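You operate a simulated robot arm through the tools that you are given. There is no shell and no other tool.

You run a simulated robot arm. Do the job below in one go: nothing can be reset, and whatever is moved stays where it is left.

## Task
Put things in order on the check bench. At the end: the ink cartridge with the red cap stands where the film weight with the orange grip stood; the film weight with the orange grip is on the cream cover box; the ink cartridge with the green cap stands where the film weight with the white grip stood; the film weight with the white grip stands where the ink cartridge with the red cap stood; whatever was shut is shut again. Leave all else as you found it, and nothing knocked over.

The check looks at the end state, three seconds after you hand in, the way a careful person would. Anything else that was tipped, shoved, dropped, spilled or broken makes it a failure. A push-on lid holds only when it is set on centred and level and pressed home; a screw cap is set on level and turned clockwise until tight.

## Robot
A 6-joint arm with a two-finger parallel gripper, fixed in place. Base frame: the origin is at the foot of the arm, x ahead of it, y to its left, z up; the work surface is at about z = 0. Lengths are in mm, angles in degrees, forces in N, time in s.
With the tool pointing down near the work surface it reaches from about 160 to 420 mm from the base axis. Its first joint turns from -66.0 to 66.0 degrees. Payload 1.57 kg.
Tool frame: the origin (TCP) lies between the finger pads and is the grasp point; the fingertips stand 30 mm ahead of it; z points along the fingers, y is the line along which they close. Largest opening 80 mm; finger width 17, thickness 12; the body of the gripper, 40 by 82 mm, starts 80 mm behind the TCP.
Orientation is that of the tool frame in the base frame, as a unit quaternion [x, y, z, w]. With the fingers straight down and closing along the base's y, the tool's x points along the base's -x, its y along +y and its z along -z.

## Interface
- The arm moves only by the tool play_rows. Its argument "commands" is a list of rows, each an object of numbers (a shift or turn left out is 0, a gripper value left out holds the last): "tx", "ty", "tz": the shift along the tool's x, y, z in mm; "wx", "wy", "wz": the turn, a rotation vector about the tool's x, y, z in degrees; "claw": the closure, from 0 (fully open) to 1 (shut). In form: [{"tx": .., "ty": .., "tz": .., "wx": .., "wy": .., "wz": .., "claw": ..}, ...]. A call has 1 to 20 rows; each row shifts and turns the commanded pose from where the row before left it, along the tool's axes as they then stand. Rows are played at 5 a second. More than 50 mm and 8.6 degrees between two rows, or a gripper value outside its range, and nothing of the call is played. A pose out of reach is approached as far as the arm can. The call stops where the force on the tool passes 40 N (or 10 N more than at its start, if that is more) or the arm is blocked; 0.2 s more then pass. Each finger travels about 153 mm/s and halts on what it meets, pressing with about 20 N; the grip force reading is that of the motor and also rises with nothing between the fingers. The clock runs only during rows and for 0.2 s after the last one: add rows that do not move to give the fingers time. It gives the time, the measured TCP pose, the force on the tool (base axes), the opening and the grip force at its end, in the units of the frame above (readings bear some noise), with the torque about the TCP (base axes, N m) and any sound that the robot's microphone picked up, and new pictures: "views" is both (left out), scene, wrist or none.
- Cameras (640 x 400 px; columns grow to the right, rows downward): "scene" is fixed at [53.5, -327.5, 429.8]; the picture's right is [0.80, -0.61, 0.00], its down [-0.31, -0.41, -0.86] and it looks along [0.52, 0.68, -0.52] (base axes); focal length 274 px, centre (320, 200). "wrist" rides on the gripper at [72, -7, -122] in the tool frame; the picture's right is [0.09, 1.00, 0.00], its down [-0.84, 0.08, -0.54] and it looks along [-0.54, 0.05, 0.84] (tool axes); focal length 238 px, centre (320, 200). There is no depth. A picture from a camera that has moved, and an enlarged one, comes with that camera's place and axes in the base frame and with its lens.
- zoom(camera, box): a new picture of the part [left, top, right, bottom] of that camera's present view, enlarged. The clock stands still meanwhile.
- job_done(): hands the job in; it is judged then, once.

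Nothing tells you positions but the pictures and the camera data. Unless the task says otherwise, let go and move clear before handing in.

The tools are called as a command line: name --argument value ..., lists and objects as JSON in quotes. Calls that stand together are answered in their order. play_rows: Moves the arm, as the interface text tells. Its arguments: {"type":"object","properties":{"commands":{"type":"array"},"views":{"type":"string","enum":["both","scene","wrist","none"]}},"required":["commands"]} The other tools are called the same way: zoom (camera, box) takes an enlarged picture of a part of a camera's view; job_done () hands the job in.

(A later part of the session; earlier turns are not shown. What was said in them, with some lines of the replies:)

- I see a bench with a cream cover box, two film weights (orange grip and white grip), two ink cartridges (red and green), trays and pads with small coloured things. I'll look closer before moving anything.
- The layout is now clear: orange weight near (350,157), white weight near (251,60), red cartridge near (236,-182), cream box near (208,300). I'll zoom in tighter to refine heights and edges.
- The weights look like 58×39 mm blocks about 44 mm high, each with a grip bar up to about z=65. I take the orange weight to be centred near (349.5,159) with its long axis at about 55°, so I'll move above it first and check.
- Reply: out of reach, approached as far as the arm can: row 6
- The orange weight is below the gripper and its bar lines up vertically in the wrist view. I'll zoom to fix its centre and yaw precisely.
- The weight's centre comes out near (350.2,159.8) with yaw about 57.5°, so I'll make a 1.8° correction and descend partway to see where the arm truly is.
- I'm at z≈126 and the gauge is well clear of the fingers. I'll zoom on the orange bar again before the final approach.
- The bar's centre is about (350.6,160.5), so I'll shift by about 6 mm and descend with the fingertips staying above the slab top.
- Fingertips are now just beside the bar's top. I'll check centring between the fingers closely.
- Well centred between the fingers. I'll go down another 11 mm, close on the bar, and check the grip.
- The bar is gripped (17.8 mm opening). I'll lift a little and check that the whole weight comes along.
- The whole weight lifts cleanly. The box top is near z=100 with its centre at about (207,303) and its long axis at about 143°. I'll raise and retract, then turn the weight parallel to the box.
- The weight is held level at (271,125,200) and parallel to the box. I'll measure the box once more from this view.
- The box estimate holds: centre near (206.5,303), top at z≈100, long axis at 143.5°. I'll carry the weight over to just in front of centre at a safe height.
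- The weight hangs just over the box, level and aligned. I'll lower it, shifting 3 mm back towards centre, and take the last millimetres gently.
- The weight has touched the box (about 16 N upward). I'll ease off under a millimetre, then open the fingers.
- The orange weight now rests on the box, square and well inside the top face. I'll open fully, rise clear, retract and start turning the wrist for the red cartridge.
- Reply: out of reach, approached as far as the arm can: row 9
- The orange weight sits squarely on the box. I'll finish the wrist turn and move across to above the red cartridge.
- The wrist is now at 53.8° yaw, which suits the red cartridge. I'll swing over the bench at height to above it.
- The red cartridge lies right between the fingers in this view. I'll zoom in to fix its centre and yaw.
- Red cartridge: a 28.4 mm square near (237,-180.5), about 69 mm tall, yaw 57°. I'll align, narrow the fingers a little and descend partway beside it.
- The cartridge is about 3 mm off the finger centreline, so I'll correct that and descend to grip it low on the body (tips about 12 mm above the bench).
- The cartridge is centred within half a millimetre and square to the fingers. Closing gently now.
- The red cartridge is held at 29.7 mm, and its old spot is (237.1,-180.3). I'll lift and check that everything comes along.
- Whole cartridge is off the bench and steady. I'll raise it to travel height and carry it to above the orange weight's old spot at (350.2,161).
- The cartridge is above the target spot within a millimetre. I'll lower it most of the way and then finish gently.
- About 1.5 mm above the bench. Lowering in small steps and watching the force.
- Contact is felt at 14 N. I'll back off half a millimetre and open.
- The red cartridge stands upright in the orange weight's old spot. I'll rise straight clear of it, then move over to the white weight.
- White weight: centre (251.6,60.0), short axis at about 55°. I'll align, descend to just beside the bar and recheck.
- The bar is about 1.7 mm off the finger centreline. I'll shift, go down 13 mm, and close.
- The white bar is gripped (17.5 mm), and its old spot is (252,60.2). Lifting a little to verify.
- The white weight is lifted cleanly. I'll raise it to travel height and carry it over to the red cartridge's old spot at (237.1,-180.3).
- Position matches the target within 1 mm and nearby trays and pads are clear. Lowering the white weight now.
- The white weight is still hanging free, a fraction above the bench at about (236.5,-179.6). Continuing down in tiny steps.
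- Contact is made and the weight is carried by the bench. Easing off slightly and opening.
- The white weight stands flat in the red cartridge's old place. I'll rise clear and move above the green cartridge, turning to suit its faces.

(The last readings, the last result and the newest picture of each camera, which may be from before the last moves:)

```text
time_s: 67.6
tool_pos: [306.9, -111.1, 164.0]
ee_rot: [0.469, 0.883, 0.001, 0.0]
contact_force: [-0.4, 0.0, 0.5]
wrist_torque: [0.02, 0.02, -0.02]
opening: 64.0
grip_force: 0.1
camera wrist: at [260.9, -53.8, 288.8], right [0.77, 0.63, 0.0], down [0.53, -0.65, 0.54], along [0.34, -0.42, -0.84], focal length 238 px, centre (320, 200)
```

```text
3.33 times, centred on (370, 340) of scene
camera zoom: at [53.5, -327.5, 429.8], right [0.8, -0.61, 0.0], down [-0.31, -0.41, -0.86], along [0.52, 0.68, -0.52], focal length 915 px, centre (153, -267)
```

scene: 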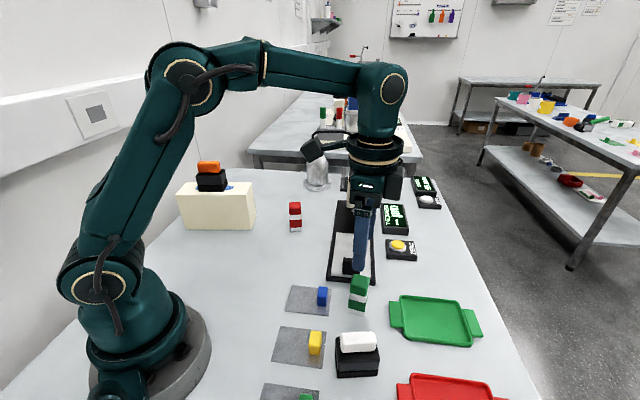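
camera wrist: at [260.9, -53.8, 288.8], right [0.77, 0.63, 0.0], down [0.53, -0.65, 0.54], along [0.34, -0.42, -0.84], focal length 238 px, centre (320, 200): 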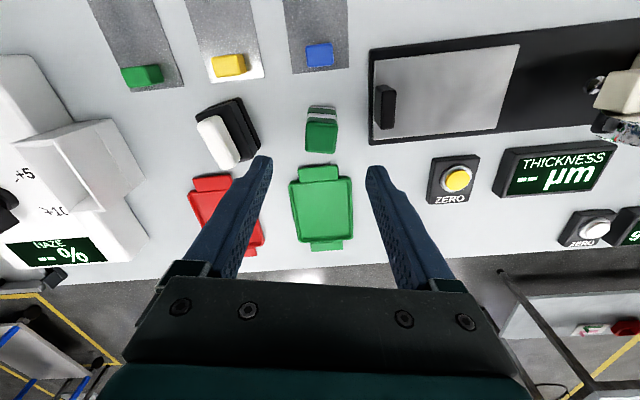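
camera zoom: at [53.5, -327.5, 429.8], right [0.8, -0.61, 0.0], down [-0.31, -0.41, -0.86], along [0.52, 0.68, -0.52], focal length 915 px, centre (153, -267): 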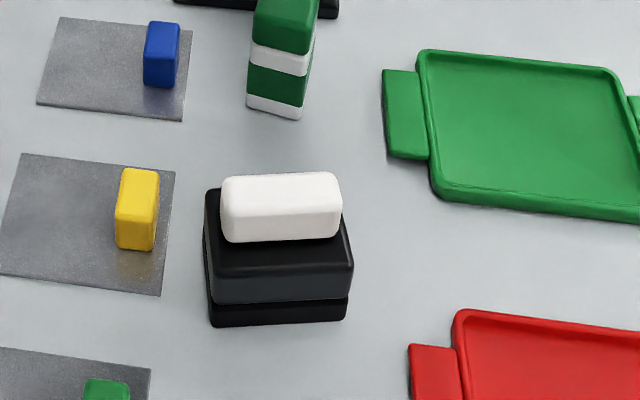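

Green cartridge: centre (307.6,-109.4), yaw about 34°, and the fingers are matched to it. Descending in stages, keeping clear of the gauge plate.

play_rows --commands '[{"tx": -0.2, "ty": 0.5, "tz": 15}, {"tz": 20}, {"tz": 20}, {"tz": 8}, {}, {}]' --views "wrist"

zoom --camera "wrist" --box '[220, 80, 420, 230]'

```text
time_s: 69.0
tool_pos: [306.5, -110.5, 103.5]
ee_rot: [0.469, 0.883, 0.001, 0.0]
contact_force: [-0.2, -0.2, -0.4]
wrist_torque: [-0.01, -0.02, -0.01]
opening: 63.9
grip_force: 0.1
camera wrist: at [261.6, -53.6, 225.5], right [0.77, 0.63, 0.0], down [0.53, -0.65, 0.54], along [0.34, -0.42, -0.84], focal length 238 px, centre (320, 200)
```

wrist: 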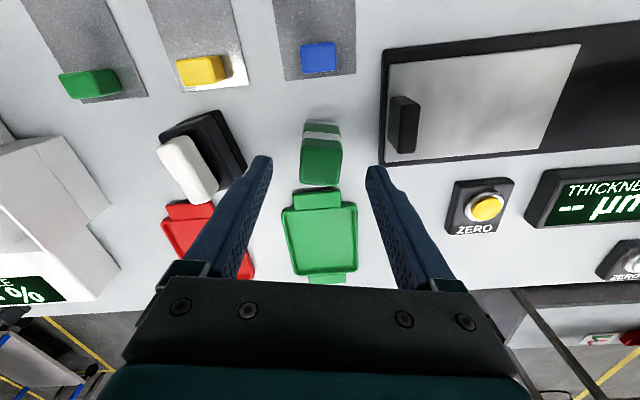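

```text
2.67 times, centred on (320, 155) of wrist
camera zoom: at [261.6, -53.6, 225.5], right [0.77, 0.63, 0.0], down [0.53, -0.65, 0.54], along [0.34, -0.42, -0.84], focal length 636 px, centre (320, 320)
```

zoom: 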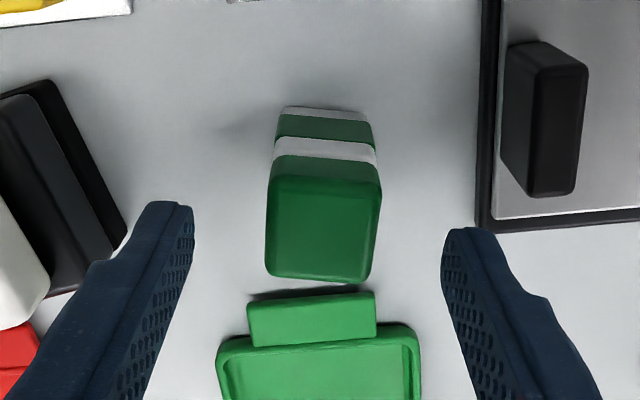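

Well centred, with clear space to the plate, trays and white weight. Going down to grip the body.

play_rows --commands '[{"tz": 15}, {"tz": 15}, {"tz": 14}, {"tz": 10}, {"tz": 4.5}, {}, {}]' --views "both"

zoom --camera "wrist" --box '[220, 80, 420, 240]'

```text
time_s: 70.6
tool_pos: [306.9, -109.6, 44.3]
ee_rot: [0.468, 0.884, 0.0, 0.0]
contact_force: [0.0, 0.1, 0.4]
wrist_torque: [-0.01, 0.0, 0.0]
opening: 64.2
grip_force: 0.0
camera wrist: at [261.8, -53.6, 167.3], right [0.77, 0.63, 0.0], down [0.53, -0.65, 0.54], along [0.34, -0.42, -0.84], focal length 238 px, centre (320, 200)
```

scene: 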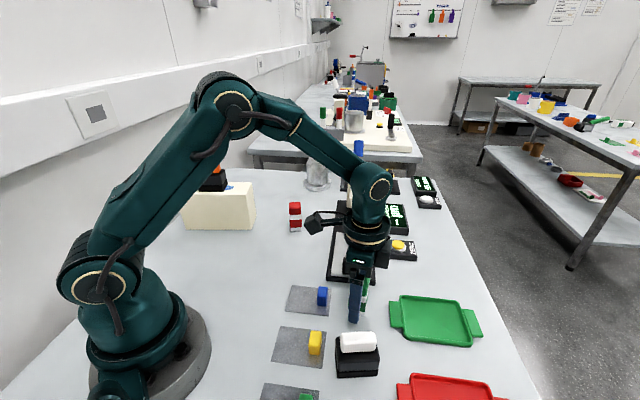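
wrist: 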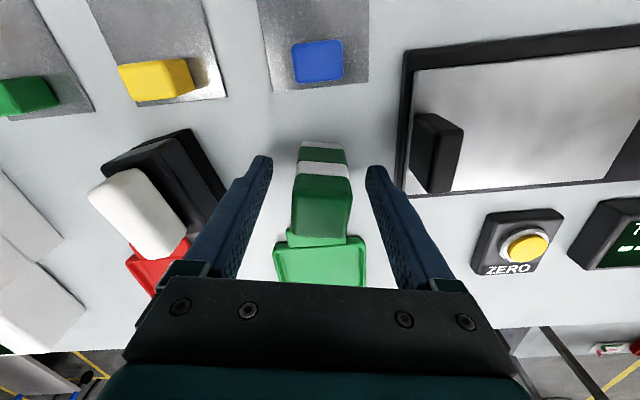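

```text
2.50 times, centred on (320, 160) of wrist
camera zoom: at [261.8, -53.6, 167.3], right [0.77, 0.63, 0.0], down [0.53, -0.65, 0.54], along [0.34, -0.42, -0.84], focal length 596 px, centre (320, 300)
```

zoom: 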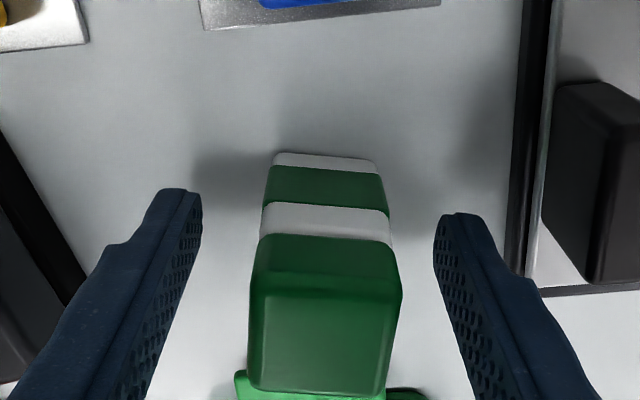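

Centred and square. Closing on the green cartridge and lifting slightly.

play_rows --commands '[{"claw": 0.4}, {"claw": 0.55}, {"claw": 0.62}, {"claw": 0.7}, {"claw": 0.8}, {"claw": 1.0}, {}, {}]' --views "wrist"

play_rows --commands '[{"tz": -4}, {"tz": -8}, {"tz": -12}, {"tz": -16}, {}, {}]'

zoom --camera "wrist" --box '[220, 80, 420, 240]'

```text
time_s: 72.4
tool_pos: [306.9, -110.3, 43.8]
ee_rot: [0.469, 0.883, 0.001, 0.0]
contact_force: [0.0, 0.0, 0.1]
wrist_torque: [0.01, 0.01, -0.01]
opening: 29.6
grip_force: 19.8
camera wrist: at [261.8, -53.6, 167.4], right [0.77, 0.63, 0.0], down [0.53, -0.65, 0.54], along [0.34, -0.42, -0.84], focal length 238 px, centre (320, 200)
```

wrist: 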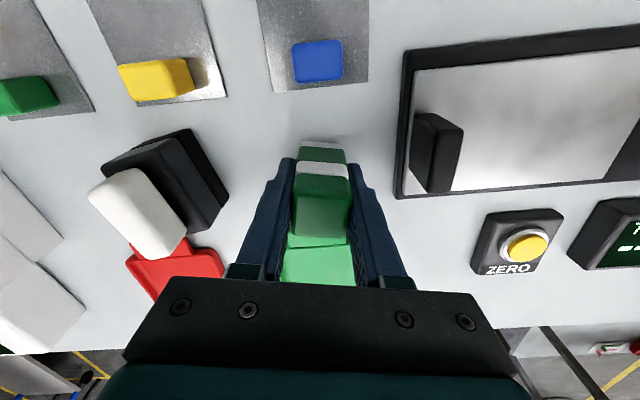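

```text
time_s: 73.8
tool_pos: [308.2, -110.2, 84.8]
ee_rot: [0.468, 0.883, 0.001, 0.001]
contact_force: [-0.2, 1.2, 0.1]
wrist_torque: [-0.03, 0.0, 0.04]
opening: 29.4
grip_force: 20.8
camera wrist: at [262.4, -53.5, 207.8], right [0.77, 0.63, 0.0], down [0.53, -0.65, 0.54], along [0.34, -0.42, -0.84], focal length 238 px, centre (320, 200)
```

scene: 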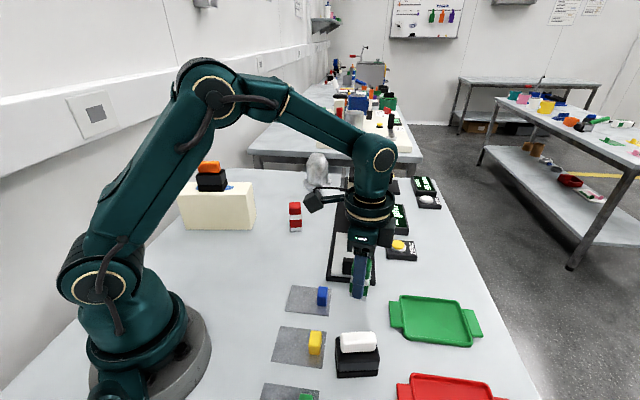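
wrist: 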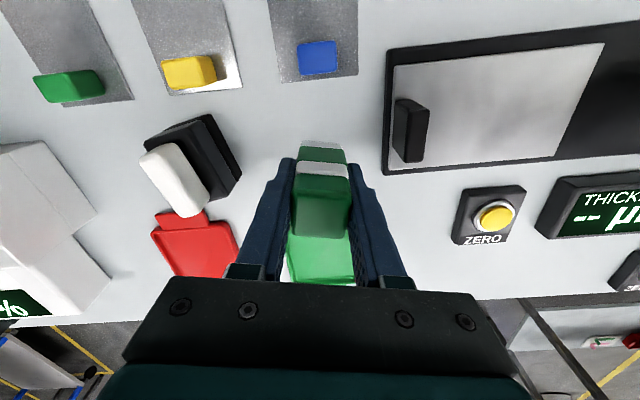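

```text
2.50 times, centred on (320, 160) of wrist
camera zoom: at [262.4, -53.5, 207.8], right [0.77, 0.63, 0.0], down [0.53, -0.65, 0.54], along [0.34, -0.42, -0.84], focal length 596 px, centre (320, 300)
```

zoom: 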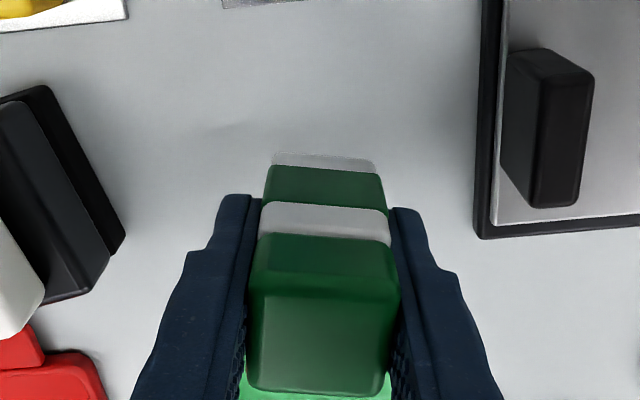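

The green cartridge is lifted cleanly. I'll raise it, carry it over to the white weight's old spot at (252,60.2), and turn it to match the old footprint.

play_rows --commands '[{"tz": -20}, {"tz": -22}, {"tz": -22}, {"tx": 21.5, "ty": 6.0}, {"tx": 21.5, "ty": 6.0}, {"tx": 21.5, "ty": 6.0}, {"tx": 21.5, "ty": 6.0}, {"tx": 21.5, "ty": 6.0}, {"tx": 21.5, "ty": 6.0}, {"tx": 21.5, "ty": 6.0}, {"tx": 21.4, "ty": 6.1}, {"wz": -7.2}, {"wz": -7.2}, {"wz": -7.2}, {}, {}]'

```text
time_s: 77.2
tool_pos: [250.9, 58.4, 149.5]
ee_rot: [0.295, 0.955, 0.002, 0.001]
contact_force: [-0.3, -0.3, -1.7]
wrist_torque: [-0.03, -0.01, 0.01]
opening: 29.5
grip_force: 20.3
camera wrist: at [187.3, 94.7, 271.9], right [0.48, 0.87, 0.0], down [0.73, -0.41, 0.54], along [0.47, -0.26, -0.84], focal length 238 px, centre (320, 200)
```

scene: 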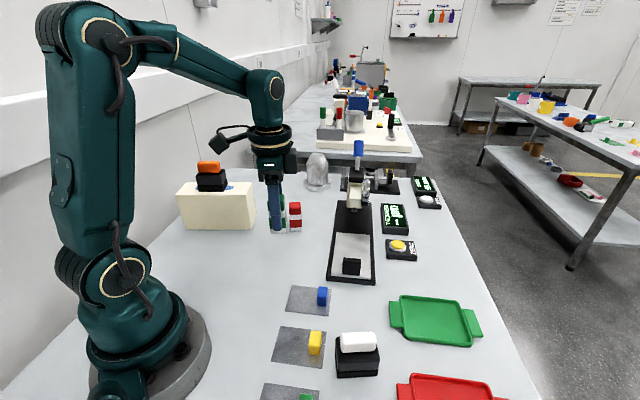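
wrist: 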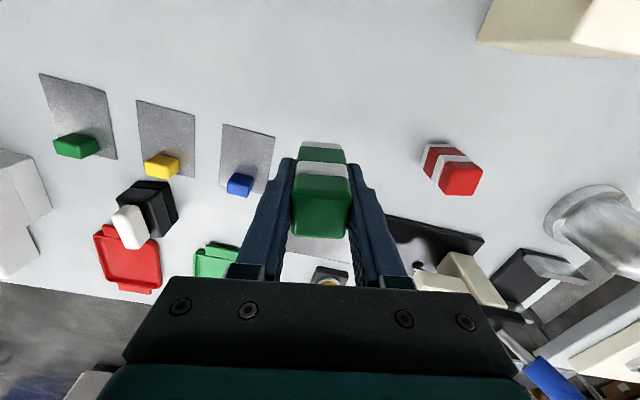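

Above target within about 1 mm. Lowering the green cartridge.

play_rows --commands '[{"tx": -0.8, "ty": 0.9, "tz": 18}, {"tz": 22}, {"tz": 20}, {"tz": 18}, {"tz": 13}, {"tz": 8}, {"tz": 3.5}, {}, {}]'

zoom --camera "scene" --box '[230, 180, 350, 290]'

```text
time_s: 79.2
tool_pos: [251.4, 58.1, 46.3]
ee_rot: [0.295, 0.956, 0.001, 0.0]
contact_force: [0.5, -0.1, -0.3]
wrist_torque: [-0.01, 0.01, 0.01]
opening: 29.7
grip_force: 20.4
camera wrist: at [188.2, 93.7, 168.8], right [0.49, 0.87, 0.0], down [0.73, -0.41, 0.54], along [0.47, -0.26, -0.84], focal length 238 px, centre (320, 200)
```

scene: 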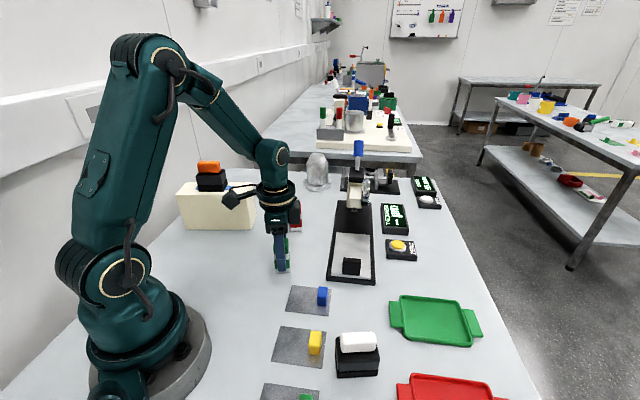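
wrist: 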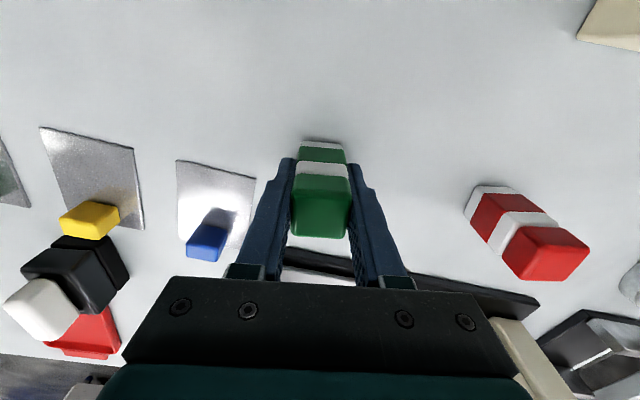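

```text
3.64 times, centred on (290, 235) of scene
camera zoom: at [53.5, -327.5, 429.8], right [0.8, -0.61, 0.0], down [-0.31, -0.41, -0.86], along [0.52, 0.68, -0.52], focal length 998 px, centre (429, 73)
```

zoom: 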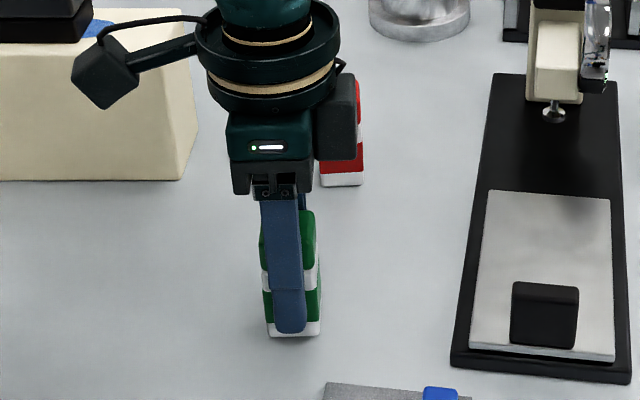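

play_rows --commands '[{"tx": 0.5, "ty": 1.1}, {"tz": 0.4}, {"tz": 0.3}, {"tz": 0.3}, {}]' --views "none"

```text
time_s: 80.4
tool_pos: [252.0, 61.5, 45.1]
ee_rot: [0.295, 0.956, 0.001, 0.0]
contact_force: [0.7, -0.7, -0.8]
wrist_torque: [0.01, -0.01, -0.02]
opening: 29.7
grip_force: 20.4
```

The green cartridge is a fraction above the bench at about (252,60). Continuing down in tiny steps until contact.

play_rows --commands '[{"tz": 0.3}, {"tz": 0.3}, {}]' --views "none"

```text
time_s: 81.2
tool_pos: [250.9, 59.9, 45.2]
ee_rot: [0.295, 0.955, 0.0, 0.001]
contact_force: [-1.4, 0.0, 12.3]
wrist_torque: [-0.03, 0.15, 0.01]
opening: 29.8
grip_force: 20.4
```

Contact at about 12 N. I'll ease off and open the fingers gradually.

play_rows --commands '[{"tz": -0.5}, {}, {"claw": 0.62}, {"claw": 0.58}, {"claw": 0.5}, {"claw": 0.35}, {}, {}]'

zoom --camera "wrist" --box '[220, 80, 420, 240]'

zoom --camera "scene" --box '[230, 180, 350, 290]'

```text
time_s: 83.0
tool_pos: [252.4, 61.3, 44.3]
ee_rot: [0.295, 0.956, 0.001, 0.001]
contact_force: [-0.4, -0.2, 0.1]
wrist_torque: [0.01, -0.03, 0.03]
opening: 52.1
grip_force: 0.0
camera wrist: at [189.1, 95.3, 167.4], right [0.49, 0.87, 0.0], down [0.73, -0.41, 0.54], along [0.47, -0.26, -0.84], focal length 238 px, centre (320, 200)
```

scene: 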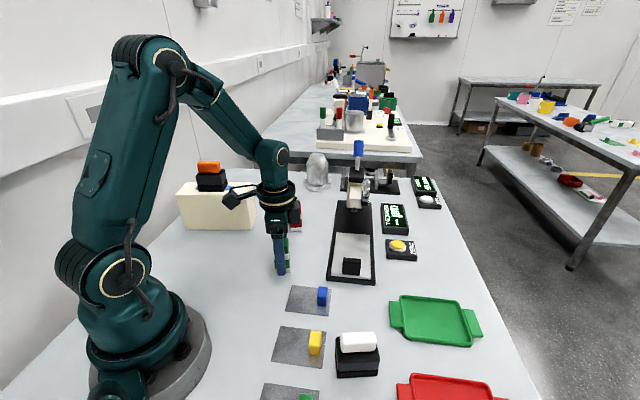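
wrist: 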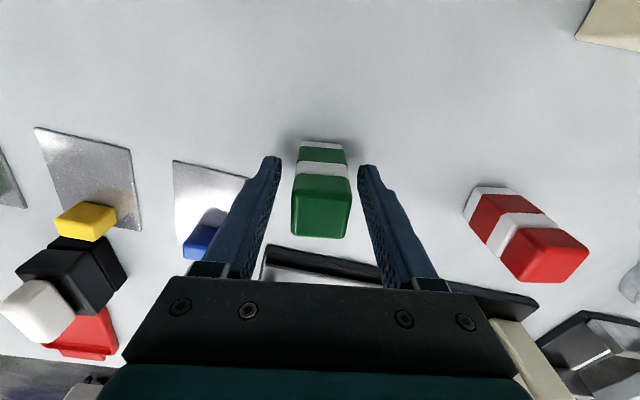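

```text
2.50 times, centred on (320, 160) of wrist
camera zoom: at [189.1, 95.3, 167.4], right [0.49, 0.87, 0.0], down [0.73, -0.41, 0.54], along [0.47, -0.26, -0.84], focal length 596 px, centre (320, 300)
```

zoom: 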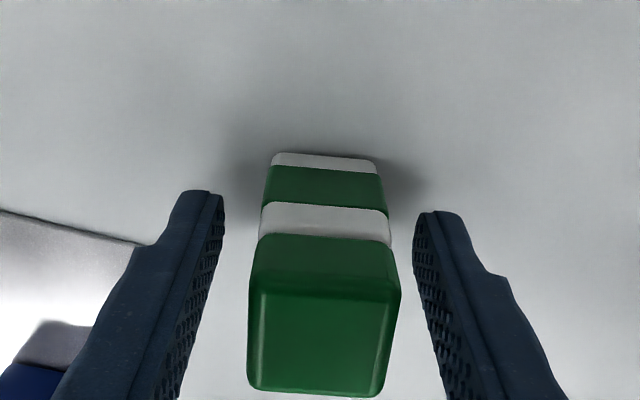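

```text
3.64 times, centred on (290, 235) of scene
camera zoom: at [53.5, -327.5, 429.8], right [0.8, -0.61, 0.0], down [-0.31, -0.41, -0.86], along [0.52, 0.68, -0.52], focal length 998 px, centre (429, 73)
```

zoom: 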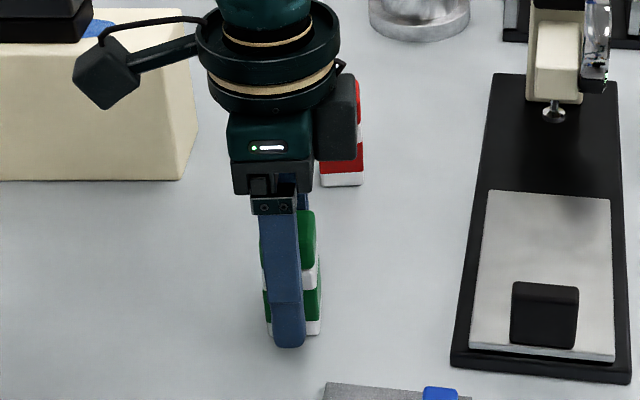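

The green cartridge stands at about (252.6,60.5). I'll rise straight clear and retract to check everything.

play_rows --commands '[{"tz": -8}, {"tz": -18}, {"tz": -22}, {"tz": -22}, {"tz": -22}, {"tz": -22}, {"tz": -22}, {"tz": -20}, {"tx": 20, "ty": 8}, {"tx": 20, "ty": 8}, {}, {}]'

zoom --camera "scene" --box '[160, 140, 340, 290]'

zoom --camera "scene" --box '[250, 260, 450, 400]'

zoom --camera "wrist" --box '[200, 40, 560, 220]'

```text
time_s: 85.6
tool_pos: [229.0, 95.6, 201.2]
ee_rot: [0.296, 0.955, 0.0, 0.001]
contact_force: [0.4, 0.2, -0.5]
wrist_torque: [-0.02, 0.0, -0.01]
opening: 52.0
grip_force: 0.1
camera wrist: at [165.7, 131.0, 323.6], right [0.49, 0.87, 0.0], down [0.73, -0.41, 0.54], along [0.47, -0.26, -0.84], focal length 238 px, centre (320, 200)
```

scene: 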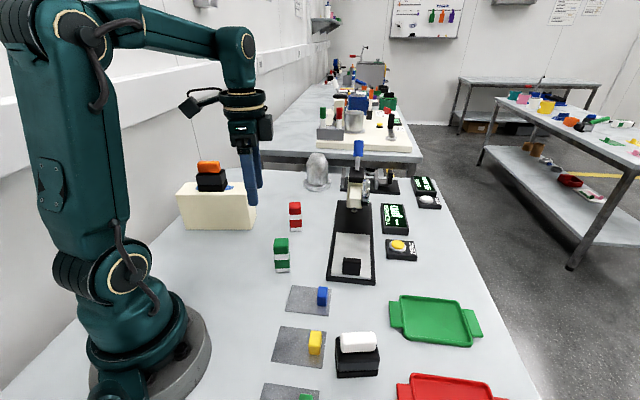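
wrist: 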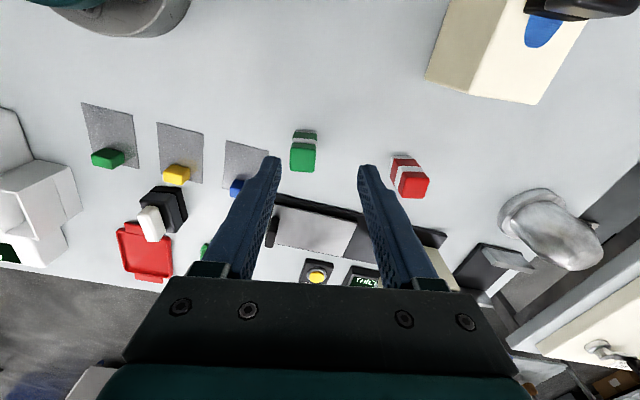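

```text
2.67 times, centred on (250, 215) of scene
camera zoom: at [53.5, -327.5, 429.8], right [0.8, -0.61, 0.0], down [-0.31, -0.41, -0.86], along [0.52, 0.68, -0.52], focal length 732 px, centre (507, 160)
```

zoom: 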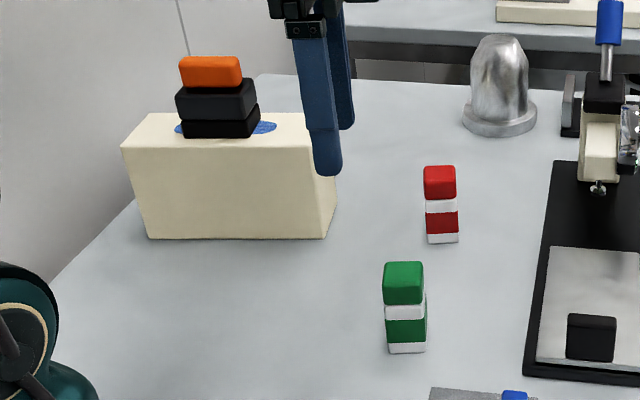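

```text
2.86 times, centred on (350, 330) of scene
camera zoom: at [53.5, -327.5, 429.8], right [0.8, -0.61, 0.0], down [-0.31, -0.41, -0.86], along [0.52, 0.68, -0.52], focal length 784 px, centre (234, -171)
```

zoom: 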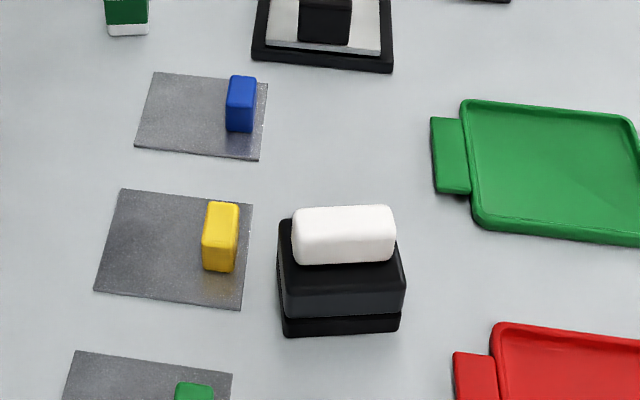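

```text
1.78 times, centred on (380, 130) of wrist
camera zoom: at [165.7, 131.0, 323.6], right [0.49, 0.87, 0.0], down [0.73, -0.41, 0.54], along [0.47, -0.26, -0.84], focal length 424 px, centre (213, 324)
```

zoom: 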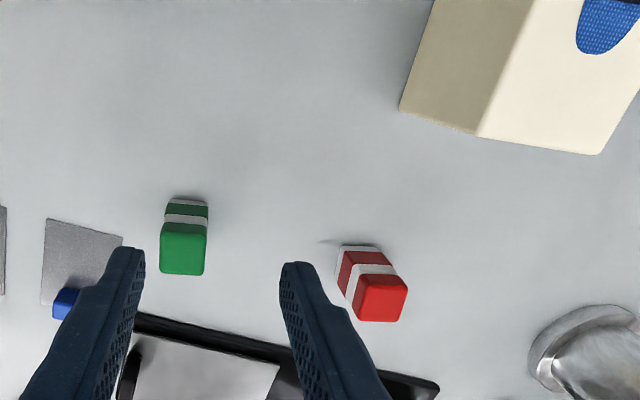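

All four items are in place and upright: orange weight on the box, red cartridge in the orange weight's spot, green cartridge in the white weight's spot, white weight in the red cartridge's spot. Nothing was opened, everything else looks unmoved, and the gripper is empty and clear, so I'm handing in.

job_done

```text
The job is handed in.
```

I made the four moves and handed the job in; I have no verdict on the check yet. In the last pictures everything was upright and the gripper was empty and clear.

| Item | Where it is now | How close |
|---|---|---|
| Film weight, orange grip | On top of the cream cover box, square to it and well inside the edges | Resting flat |
| Ink cartridge, red cap | Where the orange weight stood, about (351, 162) mm | About 2 mm off |
| Film weight, white grip | Where the red cartridge stood, about (236.5, -180) mm | About 1 mm off |
| Ink cartridge, green cap | Where the white weight stood, about (252.6, 60.5) mm | About 1 mm off |

These distances come from the camera pictures and arm readings, so treat them as good to a millimetre or two. I opened nothing, so nothing needed shutting again. The cover box, pads, trays and gauges looked unmoved in the final pictures.
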